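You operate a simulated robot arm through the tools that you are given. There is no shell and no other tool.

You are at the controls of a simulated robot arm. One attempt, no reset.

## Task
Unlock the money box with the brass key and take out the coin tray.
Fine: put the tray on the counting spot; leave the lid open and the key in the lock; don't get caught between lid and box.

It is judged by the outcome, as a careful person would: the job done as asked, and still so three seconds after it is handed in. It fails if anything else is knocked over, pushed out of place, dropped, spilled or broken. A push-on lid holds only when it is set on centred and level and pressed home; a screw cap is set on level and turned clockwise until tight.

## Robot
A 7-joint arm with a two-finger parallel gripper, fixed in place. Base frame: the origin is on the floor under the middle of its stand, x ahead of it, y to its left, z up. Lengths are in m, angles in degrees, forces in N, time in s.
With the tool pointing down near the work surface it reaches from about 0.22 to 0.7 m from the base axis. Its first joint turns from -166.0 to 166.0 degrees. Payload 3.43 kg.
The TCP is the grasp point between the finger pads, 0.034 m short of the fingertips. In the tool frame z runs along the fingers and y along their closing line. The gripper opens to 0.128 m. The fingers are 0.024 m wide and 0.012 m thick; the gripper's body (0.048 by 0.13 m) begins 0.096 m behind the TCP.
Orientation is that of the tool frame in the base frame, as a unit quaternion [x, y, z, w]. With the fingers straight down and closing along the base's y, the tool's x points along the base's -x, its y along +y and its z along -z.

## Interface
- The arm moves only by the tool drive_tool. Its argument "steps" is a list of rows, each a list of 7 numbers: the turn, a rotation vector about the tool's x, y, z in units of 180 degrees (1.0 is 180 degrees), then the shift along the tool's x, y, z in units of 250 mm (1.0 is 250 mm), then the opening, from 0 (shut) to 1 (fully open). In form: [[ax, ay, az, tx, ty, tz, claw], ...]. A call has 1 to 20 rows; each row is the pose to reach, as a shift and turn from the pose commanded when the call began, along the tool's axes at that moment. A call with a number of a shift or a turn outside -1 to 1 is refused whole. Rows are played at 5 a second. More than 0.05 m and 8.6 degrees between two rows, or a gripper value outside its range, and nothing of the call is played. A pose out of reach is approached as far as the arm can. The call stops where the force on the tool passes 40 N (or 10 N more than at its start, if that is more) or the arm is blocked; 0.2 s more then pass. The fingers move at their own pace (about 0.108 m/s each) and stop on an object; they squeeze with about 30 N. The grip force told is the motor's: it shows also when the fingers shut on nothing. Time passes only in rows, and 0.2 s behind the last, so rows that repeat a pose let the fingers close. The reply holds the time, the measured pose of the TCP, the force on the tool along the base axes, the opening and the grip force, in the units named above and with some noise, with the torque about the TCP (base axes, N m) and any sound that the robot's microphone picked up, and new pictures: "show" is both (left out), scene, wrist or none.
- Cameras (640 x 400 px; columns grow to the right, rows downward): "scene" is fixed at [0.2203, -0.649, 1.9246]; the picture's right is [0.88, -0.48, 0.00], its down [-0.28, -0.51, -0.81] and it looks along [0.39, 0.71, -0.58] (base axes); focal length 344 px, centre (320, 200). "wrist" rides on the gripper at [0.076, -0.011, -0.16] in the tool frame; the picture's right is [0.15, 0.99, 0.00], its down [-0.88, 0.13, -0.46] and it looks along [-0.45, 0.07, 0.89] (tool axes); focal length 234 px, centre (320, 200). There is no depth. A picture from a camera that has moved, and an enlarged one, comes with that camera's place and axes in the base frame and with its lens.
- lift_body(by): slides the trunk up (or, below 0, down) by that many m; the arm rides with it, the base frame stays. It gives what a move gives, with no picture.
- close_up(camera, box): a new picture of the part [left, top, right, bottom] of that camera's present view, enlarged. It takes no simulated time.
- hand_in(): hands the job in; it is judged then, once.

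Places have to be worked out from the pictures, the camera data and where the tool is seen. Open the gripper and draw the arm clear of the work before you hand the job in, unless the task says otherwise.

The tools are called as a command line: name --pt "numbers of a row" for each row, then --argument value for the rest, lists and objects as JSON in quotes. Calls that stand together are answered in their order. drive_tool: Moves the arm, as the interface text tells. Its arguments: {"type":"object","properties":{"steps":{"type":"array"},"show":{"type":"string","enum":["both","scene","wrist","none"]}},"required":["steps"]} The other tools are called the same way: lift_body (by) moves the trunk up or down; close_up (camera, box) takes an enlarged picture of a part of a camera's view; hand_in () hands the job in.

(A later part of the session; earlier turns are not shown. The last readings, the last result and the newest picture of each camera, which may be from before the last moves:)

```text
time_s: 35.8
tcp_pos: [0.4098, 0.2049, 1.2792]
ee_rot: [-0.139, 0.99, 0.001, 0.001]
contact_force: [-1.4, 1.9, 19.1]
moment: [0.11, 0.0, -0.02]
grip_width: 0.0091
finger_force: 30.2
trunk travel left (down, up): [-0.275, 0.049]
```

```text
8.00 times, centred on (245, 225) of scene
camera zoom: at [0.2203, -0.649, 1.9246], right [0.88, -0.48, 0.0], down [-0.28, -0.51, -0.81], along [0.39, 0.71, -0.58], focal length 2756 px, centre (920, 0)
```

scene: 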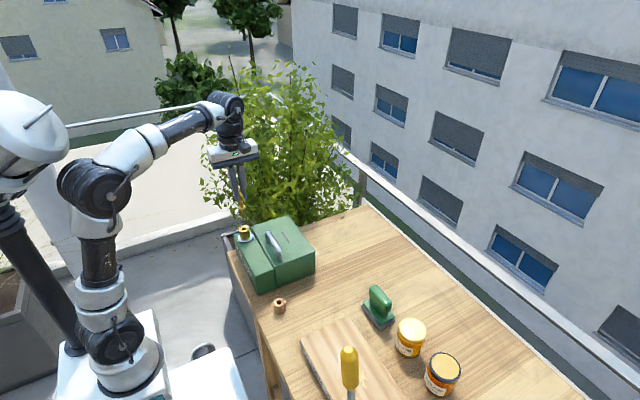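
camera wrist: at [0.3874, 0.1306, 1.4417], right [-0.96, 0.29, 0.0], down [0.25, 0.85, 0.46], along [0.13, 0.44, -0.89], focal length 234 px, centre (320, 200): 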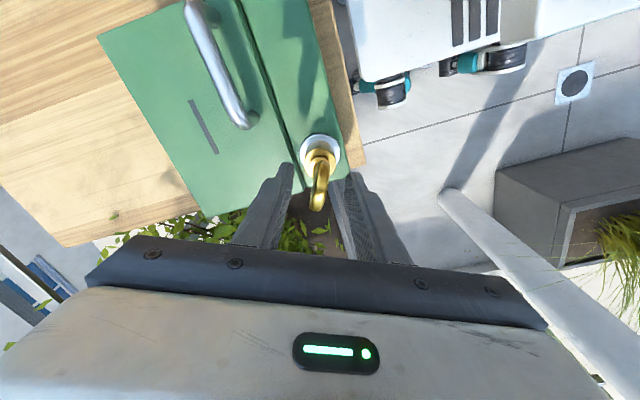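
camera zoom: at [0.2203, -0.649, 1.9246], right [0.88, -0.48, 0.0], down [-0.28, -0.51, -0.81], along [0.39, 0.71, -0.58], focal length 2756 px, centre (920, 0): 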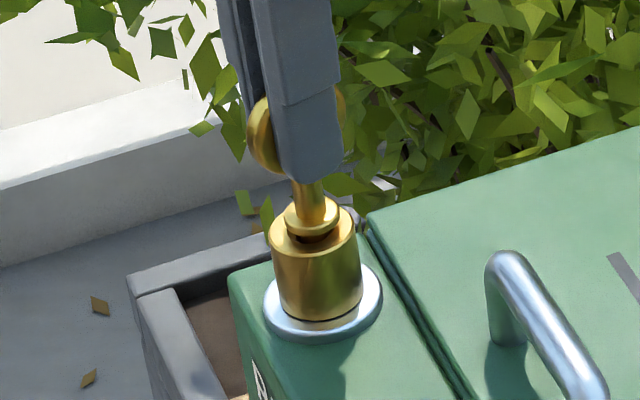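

It turns smoothly and is well centred. I'll continue clockwise by 65° more and look for a stop or a click.

drive_tool --pt "0 0 0.04 0 0 -0.004 0" --pt "0 0 0.08 0 0 -0.004 0" --pt "0 0 0.12 0 0 -0.004 0" --pt "0 0 0.16 0 0 -0.004 0" --pt "0 0 0.2 0 0 -0.004 0" --pt "0 0 0.24 0 0 -0.004 0" --pt "0 0 0.28 0 0 -0.004 0" --pt "0 0 0.32 0 0 -0.004 0" --pt "0 0 0.36 0 0 -0.004 0" --show "none"

close_up --camera "scene" --box '[225, 200, 265, 250]'

```text
time_s: 37.8
tcp_pos: [0.4096, 0.2048, 1.2791]
ee_rot: [0.413, 0.911, 0.0, 0.0]
contact_force: [0.3, 3.1, 6.5]
moment: [-0.01, -0.06, 1.05]
grip_width: 0.0147
finger_force: 29.6
trunk travel left (down, up): [-0.275, 0.049]
```

```text
8.00 times, centred on (245, 225) of scene
camera zoom: at [0.2203, -0.649, 1.9246], right [0.88, -0.48, 0.0], down [-0.28, -0.51, -0.81], along [0.39, 0.71, -0.58], focal length 2756 px, centre (920, 0)
```

zoom: 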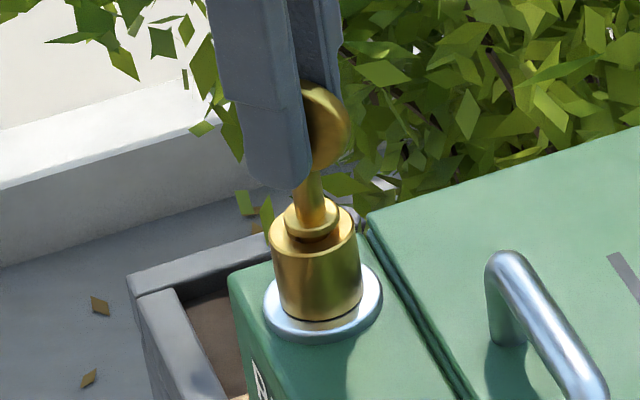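

A firm stop clockwise now at about +34° (torque +1.05 N·m), roughly 95° from the other stop, so the lock has turned through its full travel. I'll ease the twist back, release the key, and look.

drive_tool --pt "0 0 -0.04 0 0 0 0" --pt "0 0 -0.075 0 0 0 0" --pt "0 0 -0.075 0 0 0 0.2" --pt "0 0 -0.075 0 0 0 0.4" --pt "0 0 -0.075 0 0 -0.05 0.4" --pt "0 0 -0.075 0 0 -0.2 0.4" --pt "0 0 -0.075 0 0 -0.4 0.4" --show "both"

close_up --camera "scene" --box '[220, 200, 320, 290]'

close_up --camera "wrist" --box '[230, 100, 390, 220]'

```text
time_s: 39.4
tcp_pos: [0.41, 0.2043, 1.3792]
ee_rot: [0.303, 0.953, 0.0, -0.001]
contact_force: [0.0, -0.2, -0.1]
moment: [-0.01, 0.02, 0.02]
grip_width: 0.0512
finger_force: 0.1
trunk travel left (down, up): [-0.275, 0.049]
camera wrist: at [0.3409, 0.2388, 1.5379], right [0.45, 0.89, 0.0], down [0.79, -0.4, 0.46], along [0.41, -0.21, -0.89], focal length 234 px, centre (320, 200)
```

scene: 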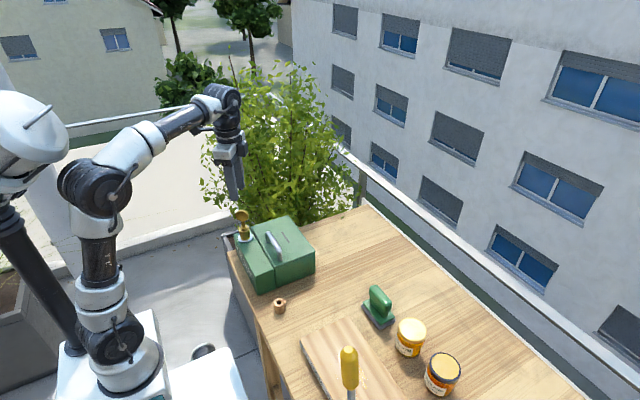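
wrist: 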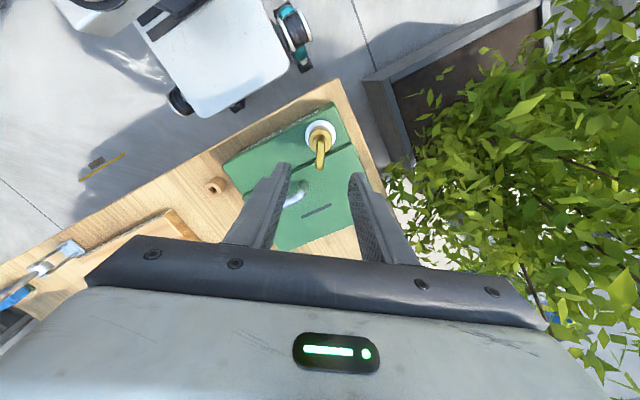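

```text
4.44 times, centred on (270, 245) of scene
camera zoom: at [0.2203, -0.649, 1.9246], right [0.88, -0.48, 0.0], down [-0.28, -0.51, -0.81], along [0.39, 0.71, -0.58], focal length 1531 px, centre (542, 0)
```

zoom: 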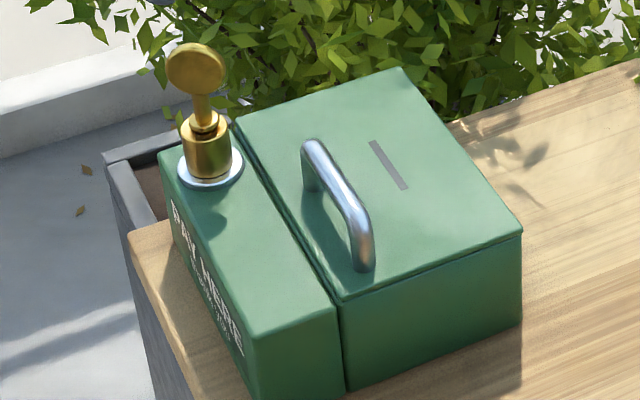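

```text
3.33 times, centred on (310, 160) of wrist
camera zoom: at [0.3409, 0.2388, 1.5379], right [0.45, 0.89, 0.0], down [0.79, -0.4, 0.46], along [0.41, -0.21, -0.89], focal length 781 px, centre (353, 333)
```

zoom: 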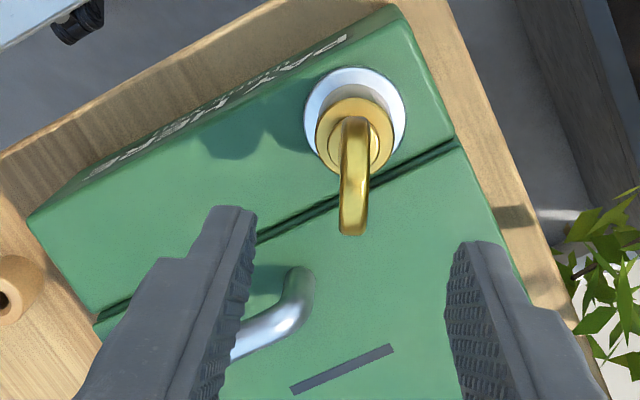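

The key stays upright in the lock, turned clockwise. The lid I place at x 0.444–0.577, y 0.04–0.24, top z≈1.18, hinged at the back, with its handle bar along y near x≈0.47, y≈0.064–0.155. I'll turn the gripper back to −90° over the handle for a close look.

drive_tool --pt "0 0 -0.0435 -0.0258 -0.0105 0 0.5" --pt "0 0 -0.087 -0.0516 -0.021 0 0.5" --pt "0 0 -0.1305 -0.0774 -0.0315 0 0.5" --pt "0 0 -0.174 -0.1032 -0.042 0 0.5" --pt "0 0 -0.2175 -0.129 -0.0525 0 0.5" --pt "0 0 -0.261 -0.1548 -0.063 0 0.5" --pt "0 0 -0.3045 -0.1806 -0.0735 0 0.5" --pt "0 0 -0.348 -0.2064 -0.084 0 0.5" --pt "0 0 -0.3915 -0.2322 -0.0945 0 0.5" --pt "0 0 -0.435 -0.258 -0.105 0 0.5" --pt "0 0 -0.4785 -0.2838 -0.1155 0 0.5" --pt "0 0 -0.522 -0.3096 -0.126 0 0.5" --pt "0 0 -0.5655 -0.3354 -0.1365 0 0.5" --pt "0 0 -0.609 -0.3612 -0.147 0 0.5" --pt "0 0 -0.6525 -0.387 -0.1575 0 0.5" --pt "0 0 -0.696 -0.413 -0.168 0 0.5" --show "wrist"

close_up --camera "wrist" --box '[220, 60, 420, 220]'

close_up --camera "scene" --box '[220, 190, 330, 290]'

```text
time_s: 42.8
tcp_pos: [0.4708, 0.1109, 1.3796]
ee_rot: [0.708, -0.706, 0.0, 0.0]
contact_force: [-0.3, -0.1, -0.8]
moment: [-0.02, 0.01, 0.01]
grip_width: 0.064
finger_force: 0.2
trunk travel left (down, up): [-0.275, 0.049]
camera wrist: at [0.4821, 0.0351, 1.5387], right [-0.99, -0.15, 0.0], down [-0.13, 0.88, 0.46], along [-0.07, 0.45, -0.89], focal length 234 px, centre (320, 200)
```

wrist: 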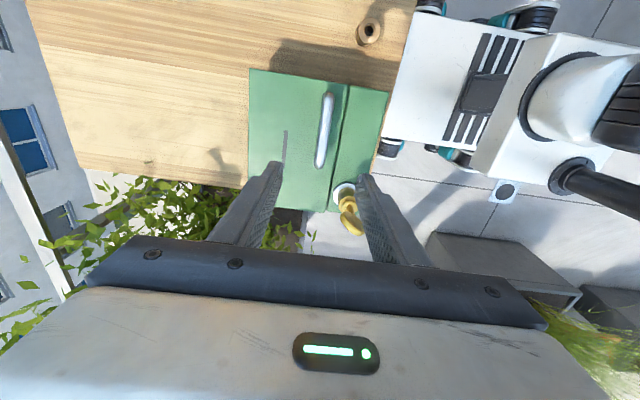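

```text
2.50 times, centred on (320, 140) of wrist
camera zoom: at [0.4821, 0.0351, 1.5387], right [-0.99, -0.15, 0.0], down [-0.13, 0.88, 0.46], along [-0.07, 0.45, -0.89], focal length 585 px, centre (320, 350)
```

zoom: 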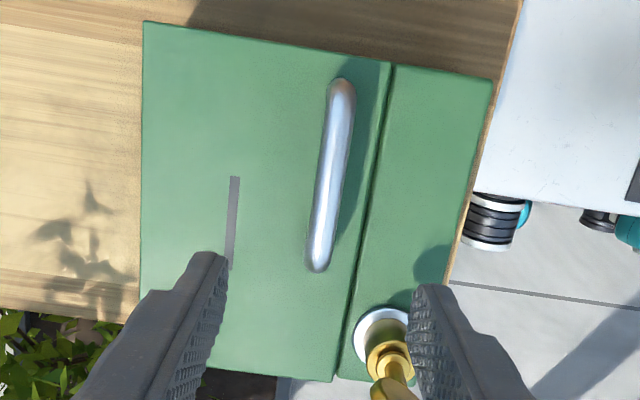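

```text
4.00 times, centred on (275, 240) of scene
camera zoom: at [0.2203, -0.649, 1.9246], right [0.88, -0.48, 0.0], down [-0.28, -0.51, -0.81], along [0.39, 0.71, -0.58], focal length 1378 px, centre (500, 40)
```

zoom: 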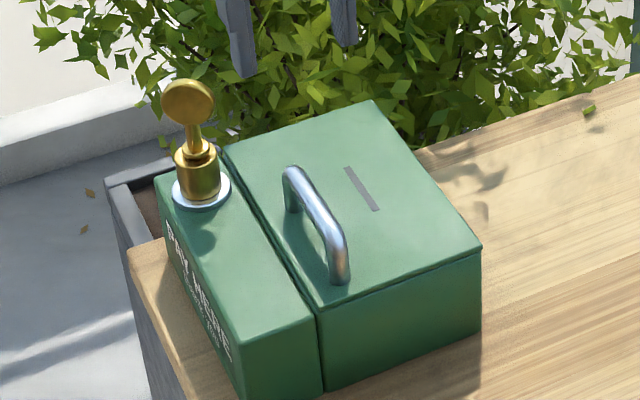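

The bar runs along y at x≈0.467, its middle at y≈0.10, height about 1.21–1.22. I'll centre above it and lower to just over the bar for a closer measurement.

drive_tool --pt "0 0 0 0.02 0.006 0.15 0.5" --pt "0 0 0 0.04 0.012 0.3 0.5" --pt "0 0 0 0.05 0.016 0.42 0.5" --show "wrist"

close_up --camera "wrist" --box '[240, 60, 400, 220]'

close_up --camera "scene" --box '[235, 200, 325, 290]'

```text
time_s: 43.6
tcp_pos: [0.4653, 0.0973, 1.275]
ee_rot: [0.707, -0.707, 0.0, -0.001]
contact_force: [-0.1, 0.1, -0.3]
moment: [0.0, 0.02, 0.03]
grip_width: 0.064
finger_force: 0.1
trunk travel left (down, up): [-0.275, 0.049]
camera wrist: at [0.4762, 0.021, 1.4341], right [-0.99, -0.15, 0.0], down [-0.13, 0.88, 0.46], along [-0.07, 0.45, -0.89], focal length 234 px, centre (320, 200)
```

wrist: 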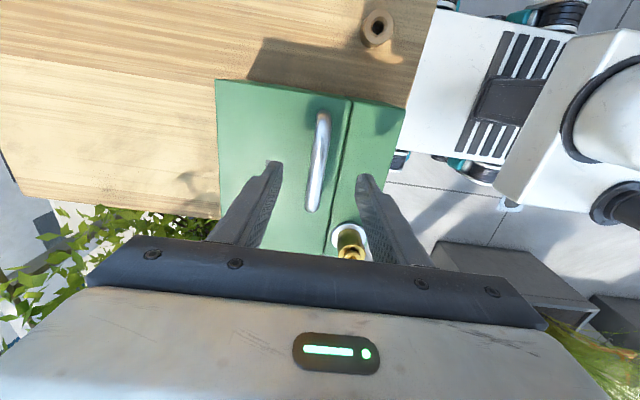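

```text
2.50 times, centred on (320, 140) of wrist
camera zoom: at [0.4762, 0.021, 1.4341], right [-0.99, -0.15, 0.0], down [-0.13, 0.88, 0.46], along [-0.07, 0.45, -0.89], focal length 585 px, centre (320, 350)
```

zoom: 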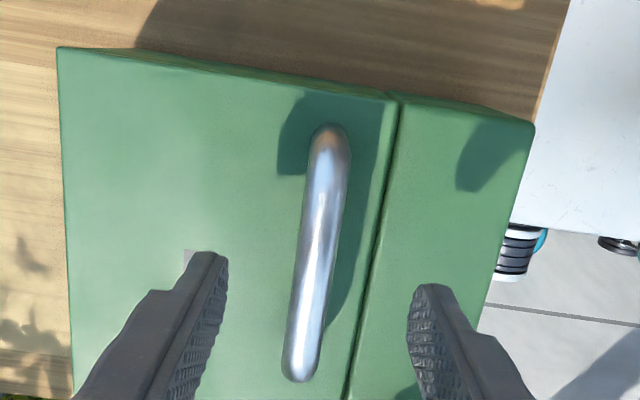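

```text
4.44 times, centred on (280, 245) of scene
camera zoom: at [0.2203, -0.649, 1.9246], right [0.88, -0.48, 0.0], down [-0.28, -0.51, -0.81], along [0.39, 0.71, -0.58], focal length 1531 px, centre (498, 0)
```

zoom: 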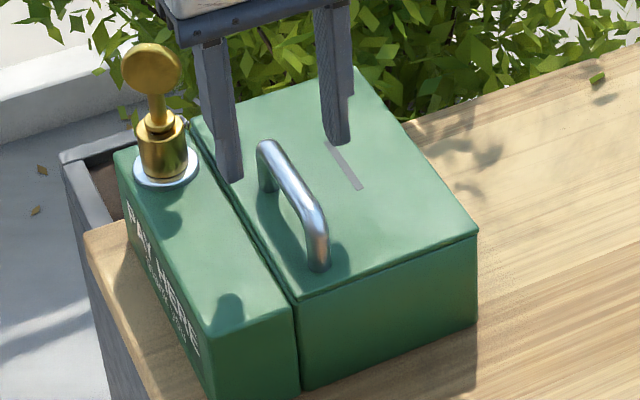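

The bar's centre is at about x 0.4675, z 1.21, diameter ~14 mm. I'll lower the pads around its upper part (TCP 1.225, tips about 1 cm above the lid) and close.

drive_tool --pt "0 0 0 0 -0.009 0.08 0.5" --pt "0 0 0 0 -0.009 0.16 0.45" --pt "0 0 0 0 -0.009 0.198 0.4" --pt "0 0 0 0 -0.009 0.198 0.1" --pt "0 0 0 0 -0.009 0.198 0" --pt "0 0 0 0 -0.009 0.198 0" --show "wrist"

close_up --camera "scene" --box '[235, 200, 325, 290]'

```text
time_s: 45.0
tcp_pos: [0.4677, 0.0979, 1.2255]
ee_rot: [0.708, -0.707, 0.0, 0.0]
contact_force: [-1.8, -1.4, 0.3]
moment: [-0.08, -0.04, -0.06]
grip_width: 0.0153
finger_force: 44.7
trunk travel left (down, up): [-0.275, 0.049]
camera wrist: at [0.4788, 0.0216, 1.3848], right [-0.99, -0.15, 0.0], down [-0.13, 0.88, 0.46], along [-0.07, 0.45, -0.89], focal length 234 px, centre (320, 200)
```

wrist: 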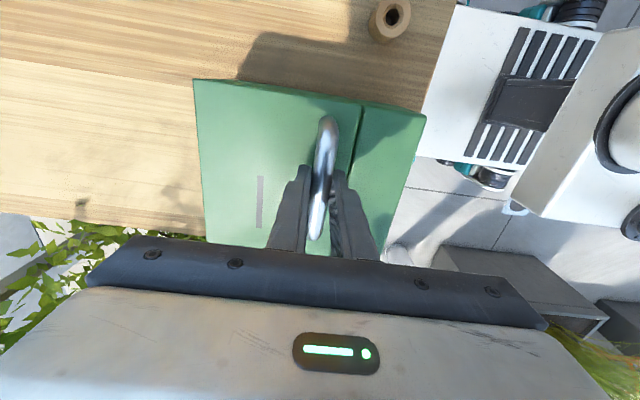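

```text
4.44 times, centred on (280, 245) of scene
camera zoom: at [0.2203, -0.649, 1.9246], right [0.88, -0.48, 0.0], down [-0.28, -0.51, -0.81], along [0.39, 0.71, -0.58], focal length 1531 px, centre (498, 0)
```

zoom: 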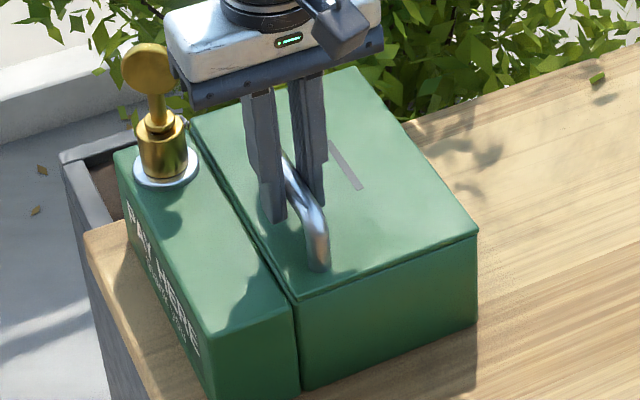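

The bar is gripped (15 mm). I'll test the lid with a small lift of about 4° along its arc and check the force and the view.

drive_tool --pt "0 0 0 0 -0.002 -0.008 0" --pt "0 0 0 0 -0.0045 -0.016 0" --pt "0 0 0 0 -0.007 -0.023 0" --show "none"

close_up --camera "scene" --box '[235, 200, 325, 290]'

```text
time_s: 45.8
tcp_pos: [0.4693, 0.0988, 1.232]
ee_rot: [-0.707, 0.707, 0.0, 0.001]
contact_force: [-3.0, 0.3, -5.9]
moment: [0.14, 0.35, -0.13]
grip_width: 0.0156
finger_force: 44.9
trunk travel left (down, up): [-0.275, 0.049]
```

```text
4.44 times, centred on (280, 245) of scene
camera zoom: at [0.2203, -0.649, 1.9246], right [0.88, -0.48, 0.0], down [-0.28, -0.51, -0.81], along [0.39, 0.71, -0.58], focal length 1531 px, centre (498, 0)
```

zoom: 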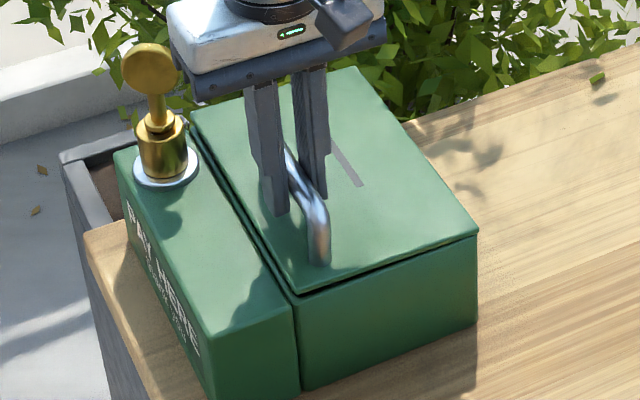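

The lid is rising: a gap shows at its front edge and only 6 N is needed, so the box is unlocked. I'll follow the arc to about 20° and check the side forces.

drive_tool --pt "0 0 0 0 -0.0128 -0.0288 0" --pt "0 0 0 0 -0.0232 -0.0504 0" --pt "0 0 0 0 -0.0352 -0.0716 0" --pt "0 0 0 0 -0.0476 -0.092 0" --pt "0 0 0 0 -0.0664 -0.118 0" --show "none"

close_up --camera "scene" --box '[235, 190, 335, 290]'

```text
time_s: 47.0
tcp_pos: [0.4877, 0.0978, 1.2605]
ee_rot: [0.707, -0.707, 0.0, 0.0]
contact_force: [2.7, -1.0, -10.6]
moment: [-0.21, 0.23, -0.39]
grip_width: 0.0154
finger_force: 44.5
trunk travel left (down, up): [-0.275, 0.049]
```

```text
4.00 times, centred on (285, 240) of scene
camera zoom: at [0.2203, -0.649, 1.9246], right [0.88, -0.48, 0.0], down [-0.28, -0.51, -0.81], along [0.39, 0.71, -0.58], focal length 1378 px, centre (460, 40)
```

zoom: 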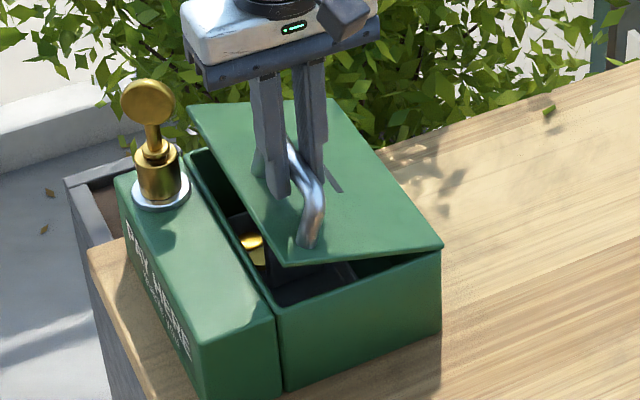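

The box stays put and I can see a dark tray with coins inside. I'll continue along the arc to about 50°.

drive_tool --pt "0 0 0 0 -0.0256 -0.0304 0" --pt "0 0 0 0 -0.054 -0.0588 0" --pt "0 0 0 0 -0.0844 -0.0844 0" --pt "0 0 0 0 -0.1172 -0.1076 0" --pt "0 0 0 0 -0.152 -0.1276 0" --pt "0 0 0 0 -0.188 -0.1444 0" --show "none"

close_up --camera "scene" --box '[235, 180, 345, 290]'

```text
time_s: 48.4
tcp_pos: [0.5339, 0.0975, 1.2965]
ee_rot: [-0.707, 0.708, 0.0, 0.002]
contact_force: [-8.7, -3.8, 6.0]
moment: [-0.45, 0.29, -0.81]
grip_width: 0.0155
finger_force: 45.4
trunk travel left (down, up): [-0.275, 0.049]
```

```text
3.64 times, centred on (290, 235) of scene
camera zoom: at [0.2203, -0.649, 1.9246], right [0.88, -0.48, 0.0], down [-0.28, -0.51, -0.81], along [0.39, 0.71, -0.58], focal length 1253 px, centre (429, 73)
```

zoom: 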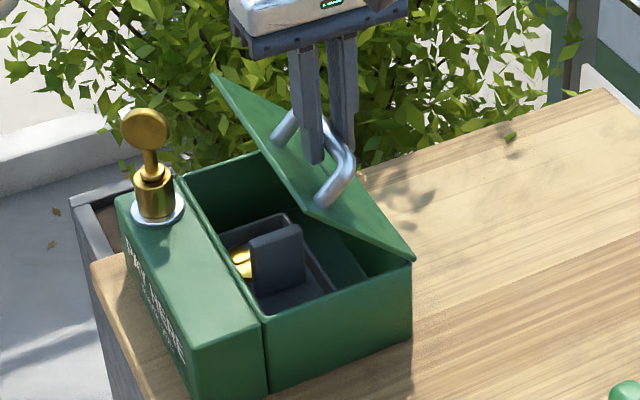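

The tray with an upright grip plate and coins is visible. The outward force says the hinge is a bit farther and lower than I assumed (about x 0.584, z 1.170, radius 0.123), so I'll follow that corrected arc to about 83°.

drive_tool --pt "0 0 0 0 -0.0516 -0.0244 0" --pt "0 0 0 0 -0.1012 -0.0376 0" --pt "0 0 0 0 -0.152 -0.0456 0" --pt "0 0 0 0 -0.2036 -0.0484 0" --pt "0 0 0 0 -0.2552 -0.0456 0" --pt "0 0 0 0 -0.306 -0.0376 0" --show "none"

close_up --camera "scene" --box '[235, 170, 355, 290]'

```text
time_s: 49.8
tcp_pos: [0.6113, 0.0978, 1.3061]
ee_rot: [0.708, -0.707, 0.0, 0.0]
contact_force: [-4.2, 0.0, -7.5]
moment: [-0.66, 0.22, -1.1]
grip_width: 0.0156
finger_force: 44.6
trunk travel left (down, up): [-0.275, 0.049]
```

```text
3.33 times, centred on (295, 230) of scene
camera zoom: at [0.2203, -0.649, 1.9246], right [0.88, -0.48, 0.0], down [-0.28, -0.51, -0.81], along [0.39, 0.71, -0.58], focal length 1148 px, centre (403, 100)
```

zoom: 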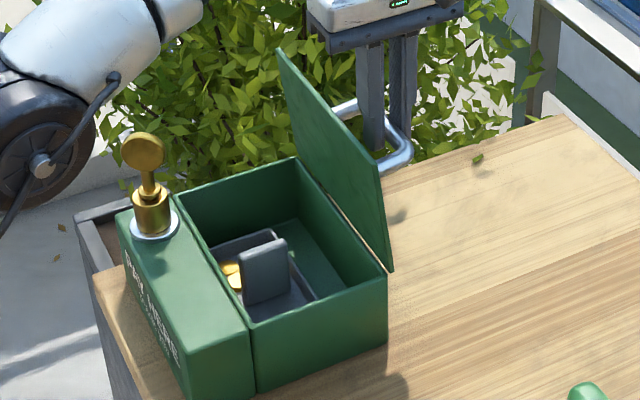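

The lid is nearly vertical now and everything else is in place. A refit of the hinge gives (0.580, 1.174), radius 0.118; I'll carry on past vertical to about 97°.

drive_tool --pt "0 0 0 0 -0.015 0.012 0" --pt "0 0 0 0 -0.0428 0.0212 0" --pt "0 0 0 0 -0.062 0.029 0" --pt "0 0 0 0 -0.0804 0.0368 0" --show "wrist"

close_up --camera "scene" --box '[235, 170, 355, 290]'

```text
time_s: 50.8
tcp_pos: [0.6243, 0.0977, 1.3006]
ee_rot: [0.708, -0.707, 0.0, -0.001]
contact_force: [-24.1, -0.8, 19.7]
moment: [-0.14, 0.58, -1.06]
grip_width: 0.0158
finger_force: 45.0
trunk travel left (down, up): [-0.275, 0.049]
camera wrist: at [0.6359, 0.0215, 1.4601], right [-0.99, -0.15, 0.0], down [-0.13, 0.88, 0.46], along [-0.07, 0.45, -0.89], focal length 234 px, centre (320, 200)
```

wrist: 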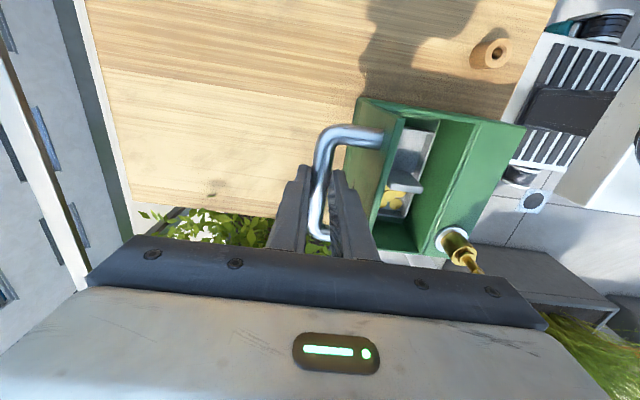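

```text
3.33 times, centred on (295, 230) of scene
camera zoom: at [0.2203, -0.649, 1.9246], right [0.88, -0.48, 0.0], down [-0.28, -0.51, -0.81], along [0.39, 0.71, -0.58], focal length 1148 px, centre (403, 100)
```

zoom: 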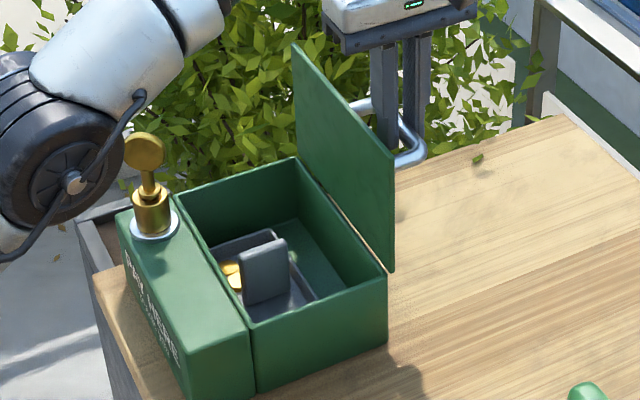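

The lid has met its stop at about 94° (30 N against further travel), just past vertical. I'll back off the push, open the fingers only a few mm, and see whether the lid stays.

drive_tool --pt "0 0 0 0 0.012 -0.008 0" --pt "0 0 0 0 0.02 -0.013 0" --pt "0 0 0 0 0.02 -0.013 0.15" --pt "0 0 0 0 0.02 -0.013 0.17" --pt "0 0 0 0 0.02 -0.013 0.17" --show "wrist"

close_up --camera "scene" --box '[235, 170, 355, 290]'

close_up --camera "wrist" --box '[260, 90, 440, 260]'

```text
time_s: 52.0
tcp_pos: [0.6259, 0.0987, 1.3003]
ee_rot: [0.708, -0.706, 0.0, 0.001]
contact_force: [-0.5, -1.0, 0.0]
moment: [-0.05, 0.0, -0.01]
grip_width: 0.0218
finger_force: 0.1
trunk travel left (down, up): [-0.275, 0.049]
camera wrist: at [0.6368, 0.0222, 1.4583], right [-0.99, -0.15, 0.0], down [-0.13, 0.88, 0.46], along [-0.07, 0.45, -0.89], focal length 234 px, centre (320, 200)
```

wrist: 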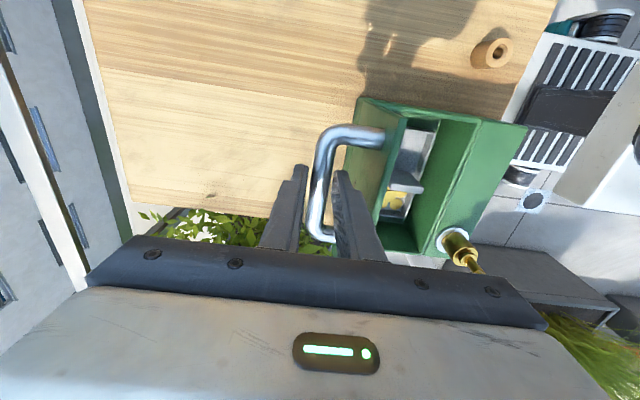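

```text
3.33 times, centred on (295, 230) of scene
camera zoom: at [0.2203, -0.649, 1.9246], right [0.88, -0.48, 0.0], down [-0.28, -0.51, -0.81], along [0.39, 0.71, -0.58], focal length 1148 px, centre (403, 100)
```

zoom: 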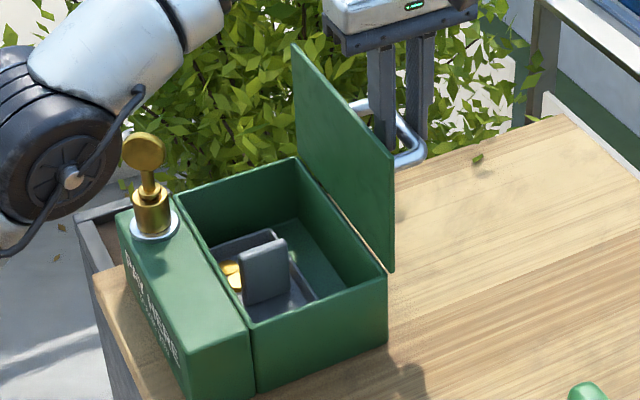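

```text
2.35 times, centred on (350, 175) of wrist
camera zoom: at [0.6368, 0.0222, 1.4583], right [-0.99, -0.15, 0.0], down [-0.13, 0.88, 0.46], along [-0.07, 0.45, -0.89], focal length 551 px, centre (249, 259)
```

zoom: 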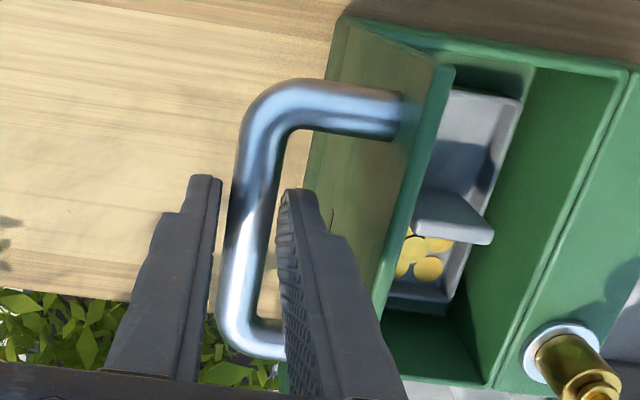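

The lid rests open on its own. I'll draw the fingers straight up out of the handle and check that the lid stays.

drive_tool --pt "0 0 0 0 -0.004 -0.06 0.17" --pt "0 0 0 0 -0.004 -0.15 0.17" --pt "0 0 0 0 -0.004 -0.3 0.17" --pt "0 0 0 0 -0.004 -0.46 0.17" --show "both"

close_up --camera "scene" --box '[225, 180, 335, 290]'

close_up --camera "wrist" --box '[300, 60, 480, 240]'

```text
time_s: 53.0
tcp_pos: [0.5894, 0.097, 1.3643]
ee_rot: [0.707, -0.707, 0.002, -0.004]
contact_force: [-2.6, 0.2, 1.6]
moment: [0.03, -0.26, 0.01]
grip_width: 0.0217
finger_force: 0.1
out of reach, approached as far as the arm can: row 2, 3, 4
trunk travel left (down, up): [-0.275, 0.049]
camera wrist: at [0.6, 0.0202, 1.5235], right [-0.99, -0.15, -0.01], down [-0.14, 0.88, 0.46], along [-0.06, 0.45, -0.89], focal length 234 px, centre (320, 200)
```

scene: 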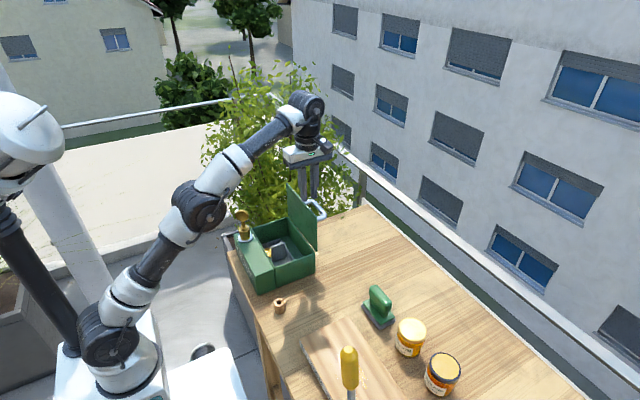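
wrist: 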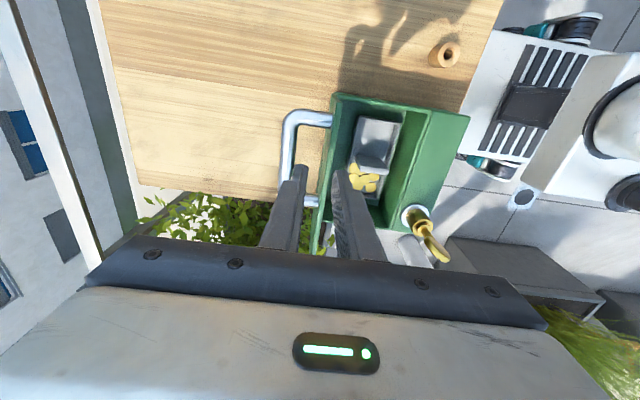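

```text
3.64 times, centred on (280, 235) of scene
camera zoom: at [0.2203, -0.649, 1.9246], right [0.88, -0.48, 0.0], down [-0.28, -0.51, -0.81], along [0.39, 0.71, -0.58], focal length 1253 px, centre (466, 73)
```

zoom: 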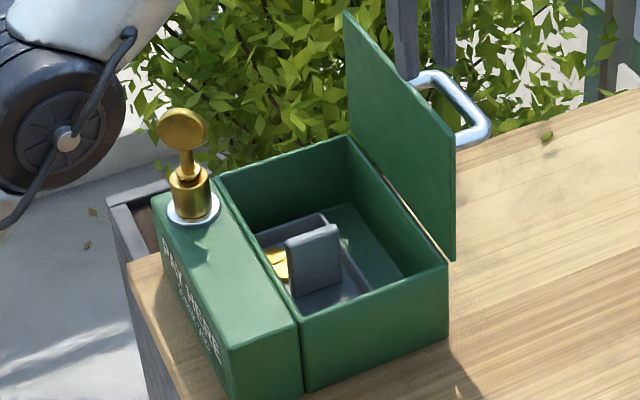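

```text
2.22 times, centred on (390, 150) of wrist
camera zoom: at [0.6, 0.0202, 1.5235], right [-0.99, -0.15, -0.01], down [-0.14, 0.88, 0.46], along [-0.06, 0.45, -0.89], focal length 520 px, centre (164, 311)
```

zoom: 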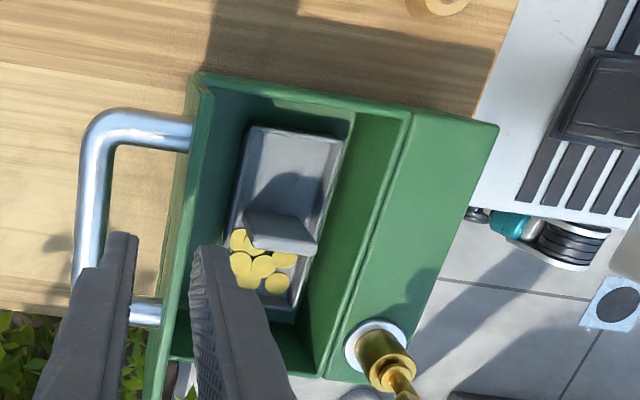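

The arm ran short of reach and drifted toward -x, so the fingertips are now just above the lid's top edge; the lid hasn't moved. I'll lift the trunk to take the gripper straight up, clear of it.

lift_body --by 0.045

```text
time_s: 53.9
tcp_pos: [0.5968, 0.0973, 1.4042]
ee_rot: [0.708, -0.707, -0.001, -0.001]
contact_force: [0.2, 0.3, -0.1]
moment: [0.03, 0.0, -0.01]
grip_width: 0.0219
finger_force: 0.0
trunk travel left (down, up): [-0.32, 0.004]
```

Clear of the lid now. I'll move back over the open box to look at the tray.

drive_tool --pt "0 0 0 0 0.1 -0.02 0.3" --pt "0 0 0 0 0.25 -0.02 0.5" --pt "0 0 0 0 0.38 -0.02 0.6" --show "both"

close_up --camera "wrist" --box '[230, 60, 410, 220]'

close_up --camera "scene" --box '[235, 190, 325, 290]'

```text
time_s: 54.7
tcp_pos: [0.5002, 0.0982, 1.4094]
ee_rot: [0.708, -0.707, -0.001, -0.001]
contact_force: [-0.7, -0.1, 0.2]
moment: [0.0, -0.01, -0.01]
grip_width: 0.0768
finger_force: 0.1
trunk travel left (down, up): [-0.32, 0.004]
camera wrist: at [0.5112, 0.0209, 1.569], right [-0.99, -0.15, 0.0], down [-0.13, 0.88, 0.46], along [-0.07, 0.45, -0.89], focal length 234 px, centre (320, 200)
```

scene: 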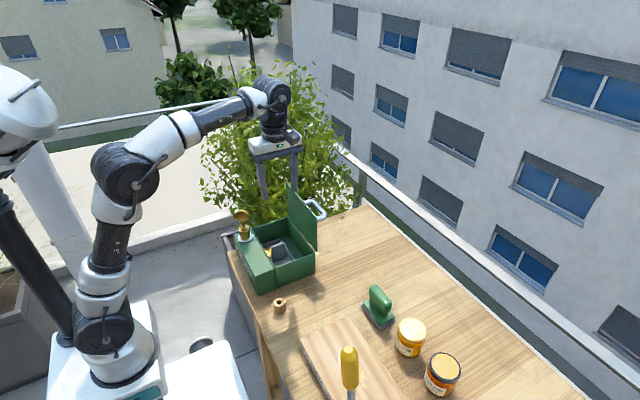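
wrist: 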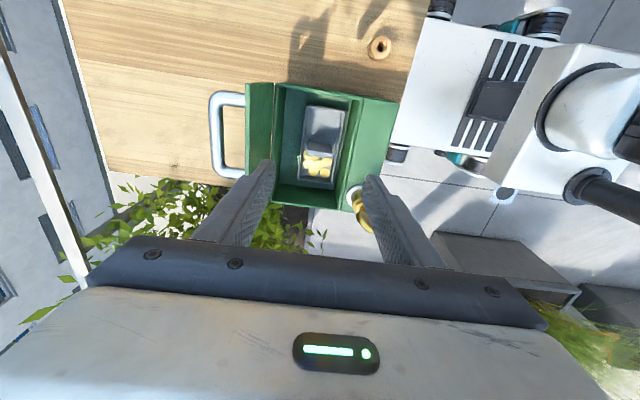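

```text
2.50 times, centred on (320, 140) of wrist
camera zoom: at [0.5112, 0.0209, 1.569], right [-0.99, -0.15, 0.0], down [-0.13, 0.88, 0.46], along [-0.07, 0.45, -0.89], focal length 585 px, centre (320, 350)
```

zoom: 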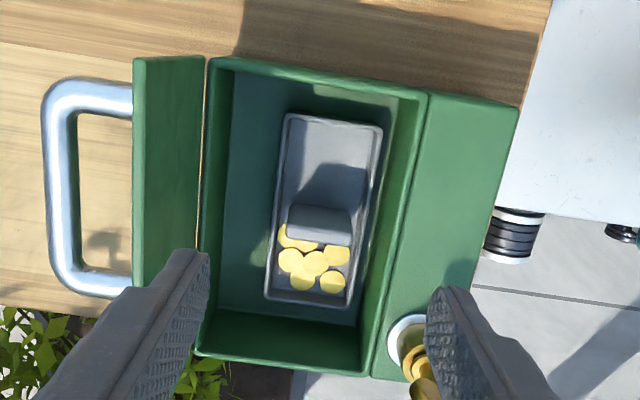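

```text
4.00 times, centred on (280, 240) of scene
camera zoom: at [0.2203, -0.649, 1.9246], right [0.88, -0.48, 0.0], down [-0.28, -0.51, -0.81], along [0.39, 0.71, -0.58], focal length 1378 px, centre (480, 40)
```

zoom: 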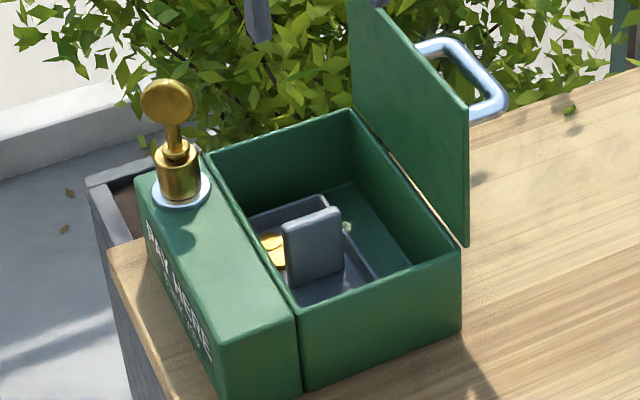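

The lid stays open and the tray is visible: long side along y, a central upright plate to grip, coins in its +y half. I'll look again for the counting spot from here, and at the tray in detail.

close_up --camera "wrist" --box '[60, 0, 280, 190]'

close_up --camera "wrist" --box '[280, 90, 370, 200]'

close_up --camera "wrist" --box '[380, 0, 640, 220]'

close_up --camera "scene" --box '[260, 220, 310, 280]'

```text
2.11 times, centred on (170, 95) of wrist
camera zoom: at [0.5112, 0.0209, 1.569], right [-0.99, -0.15, 0.0], down [-0.13, 0.88, 0.46], along [-0.07, 0.45, -0.89], focal length 493 px, centre (636, 421)
```

zoom: 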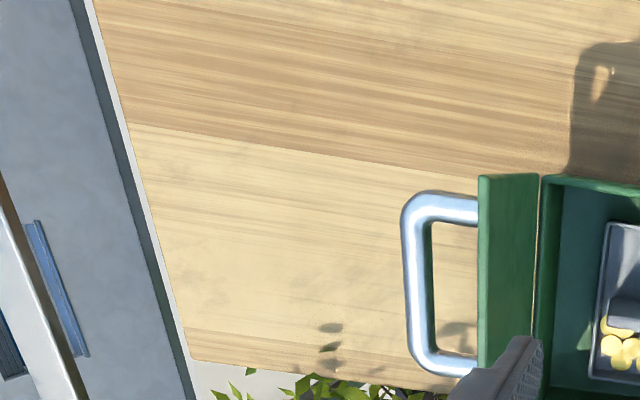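

```text
3.64 times, centred on (325, 145) of wrist
camera zoom: at [0.5112, 0.0209, 1.569], right [-0.99, -0.15, 0.0], down [-0.13, 0.88, 0.46], along [-0.07, 0.45, -0.89], focal length 852 px, centre (302, 400)
```

zoom: 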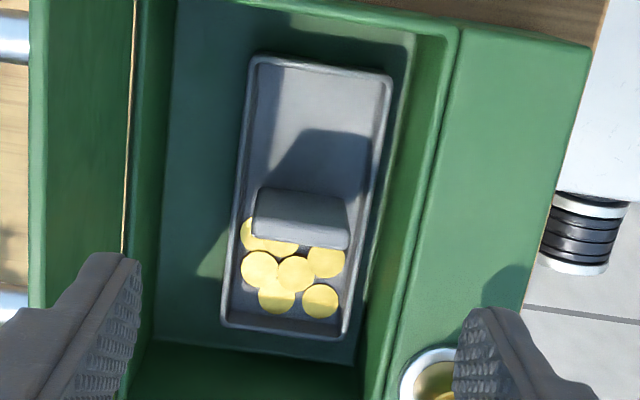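

```text
1.82 times, centred on (510, 110) of wrist
camera zoom: at [0.5112, 0.0209, 1.569], right [-0.99, -0.15, 0.0], down [-0.13, 0.88, 0.46], along [-0.07, 0.45, -0.89], focal length 426 px, centre (-26, 364)
```

zoom: 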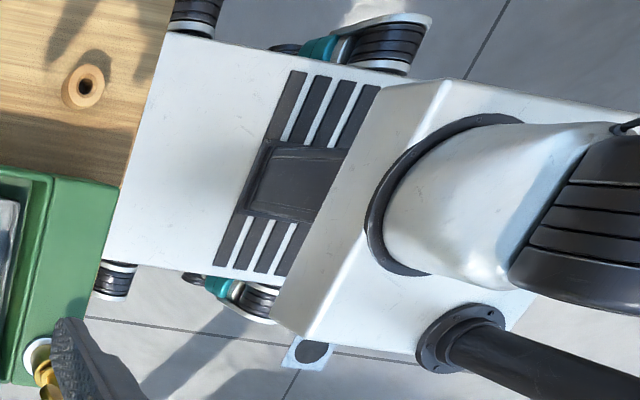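

```text
6.67 times, centred on (285, 250) of scene
camera zoom: at [0.2203, -0.649, 1.9246], right [0.88, -0.48, 0.0], down [-0.28, -0.51, -0.81], along [0.39, 0.71, -0.58], focal length 2297 px, centre (553, -133)
```

zoom: 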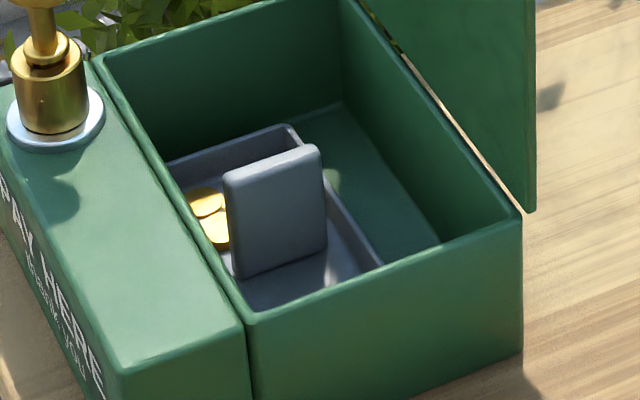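

The tray spans about y 0.063–0.212, x 0.457–0.529, with its grip plate at (0.494, 0.136) and top z≈1.167. Before lifting it I want to find where it goes, so I'll zoom into table areas I haven't covered closely.

close_up --camera "scene" --box '[290, 290, 380, 350]'

close_up --camera "scene" --box '[240, 320, 340, 400]'

close_up --camera "scene" --box '[370, 340, 470, 400]'

close_up --camera "wrist" --box '[60, 0, 420, 100]'

```text
6.67 times, centred on (335, 320) of scene
camera zoom: at [0.2203, -0.649, 1.9246], right [0.88, -0.48, 0.0], down [-0.28, -0.51, -0.81], along [0.39, 0.71, -0.58], focal length 2297 px, centre (220, -600)
```

zoom: 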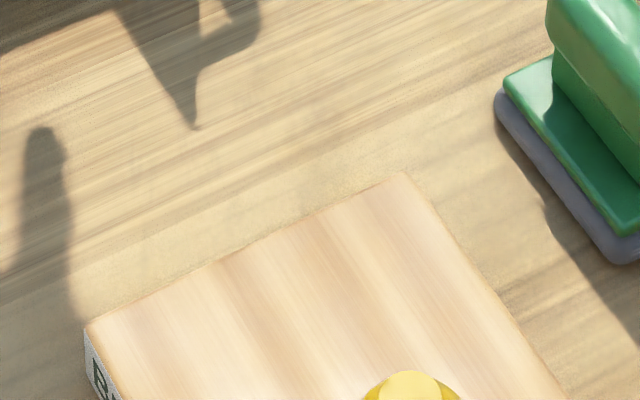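

```text
5.00 times, centred on (290, 360) of scene
camera zoom: at [0.2203, -0.649, 1.9246], right [0.88, -0.48, 0.0], down [-0.28, -0.51, -0.81], along [0.39, 0.71, -0.58], focal length 1722 px, centre (470, -600)
```

zoom: 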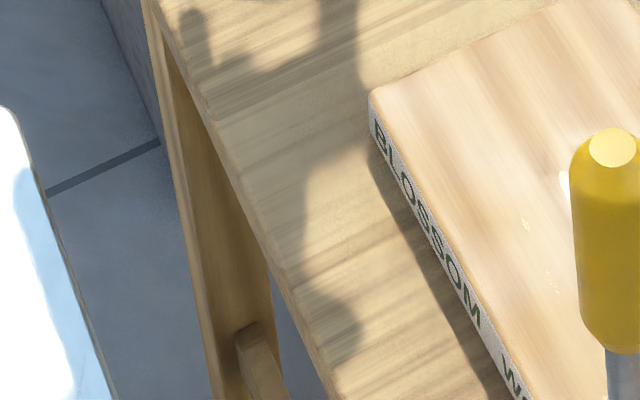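

```text
6.40 times, centred on (420, 370) of scene
camera zoom: at [0.2203, -0.649, 1.9246], right [0.88, -0.48, 0.0], down [-0.28, -0.51, -0.81], along [0.39, 0.71, -0.58], focal length 2205 px, centre (-320, -888)
```

zoom: 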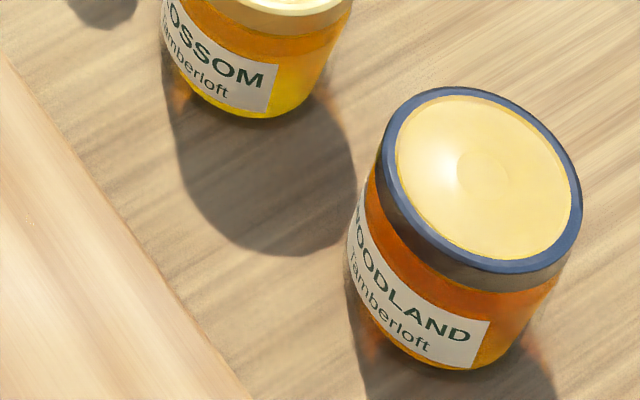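

```text
1.78 times, centred on (240, 50) of wrist
camera zoom: at [0.5112, 0.0209, 1.569], right [-0.99, -0.15, 0.0], down [-0.13, 0.88, 0.46], along [-0.07, 0.45, -0.89], focal length 416 px, centre (462, 467)
```

zoom: 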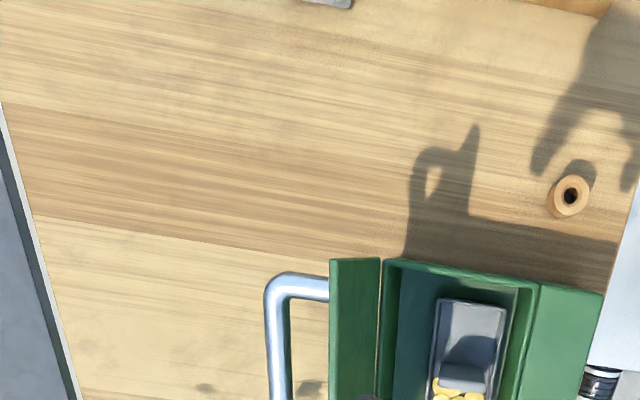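

No mark in any of these. I'll look at the yellow patch on the board at high zoom when I can see it; first I turn the gripper to close along y for the grip plate, which also swings the camera.

drive_tool --pt "0 0 0.042 0 0.003 0 0.6" --pt "0 0 0.084 0 0.006 0 0.6" --pt "0 0 0.126 0 0.009 0 0.6" --pt "0 0 0.168 0 0.012 0 0.6" --pt "0 0 0.21 0 0.015 0 0.6" --pt "0 0 0.252 0 0.018 0 0.6" --pt "0 0 0.294 0 0.02 0 0.6" --pt "0 0 0.336 0 0.02 0 0.6" --pt "0 0 0.378 0 0.02 0 0.6" --pt "0 0 0.42 0 0.02 0 0.6" --pt "0 0 0.462 0 0.02 0 0.6" --pt "0 0 0.5 0 0.02 0 0.6" --show "both"

close_up --camera "wrist" --box '[0, 60, 200, 240]'

close_up --camera "wrist" --box '[240, 70, 440, 230]'

```text
time_s: 57.3
tcp_pos: [0.4962, 0.0968, 1.4092]
ee_rot: [0.0, 1.0, 0.0, 0.001]
contact_force: [-0.5, -0.8, 0.3]
moment: [0.03, -0.01, 0.01]
grip_width: 0.0768
finger_force: 0.0
trunk travel left (down, up): [-0.32, 0.004]
camera wrist: at [0.4198, 0.0857, 1.5682], right [-0.15, 0.99, 0.0], down [0.88, 0.13, 0.46], along [0.45, 0.07, -0.89], focal length 234 px, centre (320, 200)
```

scene: 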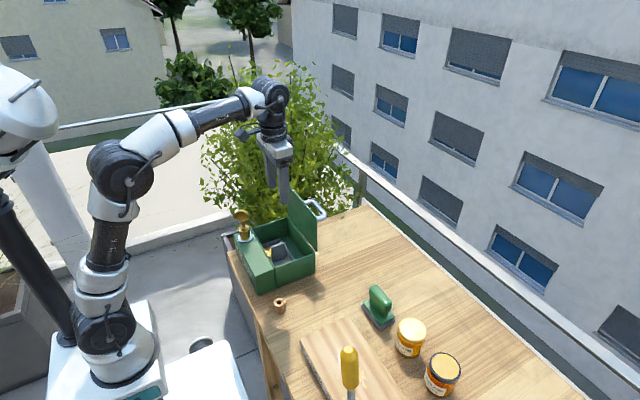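
wrist: 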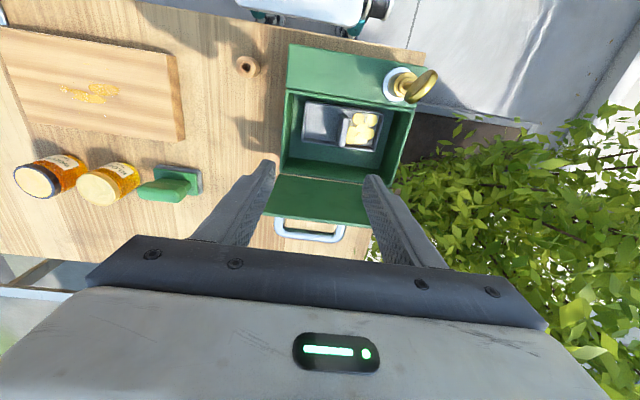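

```text
2.22 times, centred on (100, 150) of wrist
camera zoom: at [0.4198, 0.0857, 1.5682], right [-0.15, 0.99, 0.0], down [0.88, 0.13, 0.46], along [0.45, 0.07, -0.89], focal length 520 px, centre (809, 311)
```

zoom: 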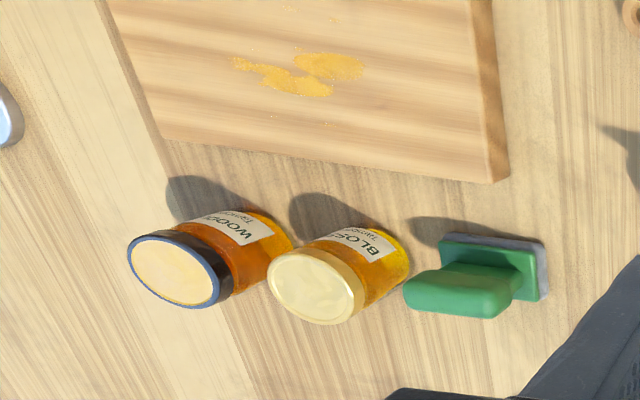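

```text
2.50 times, centred on (340, 150) of wrist
camera zoom: at [0.4198, 0.0857, 1.5682], right [-0.15, 0.99, 0.0], down [0.88, 0.13, 0.46], along [0.45, 0.07, -0.89], focal length 585 px, centre (270, 325)
```

zoom: 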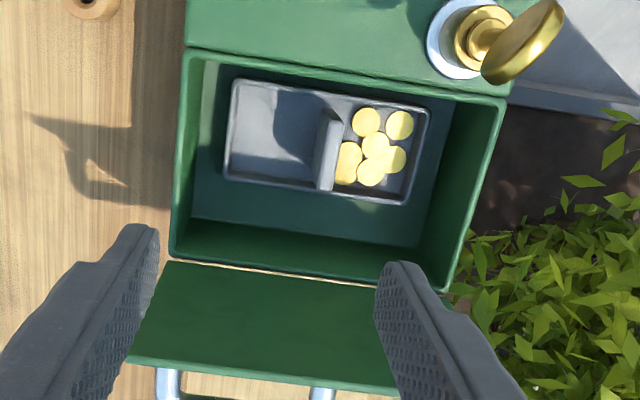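

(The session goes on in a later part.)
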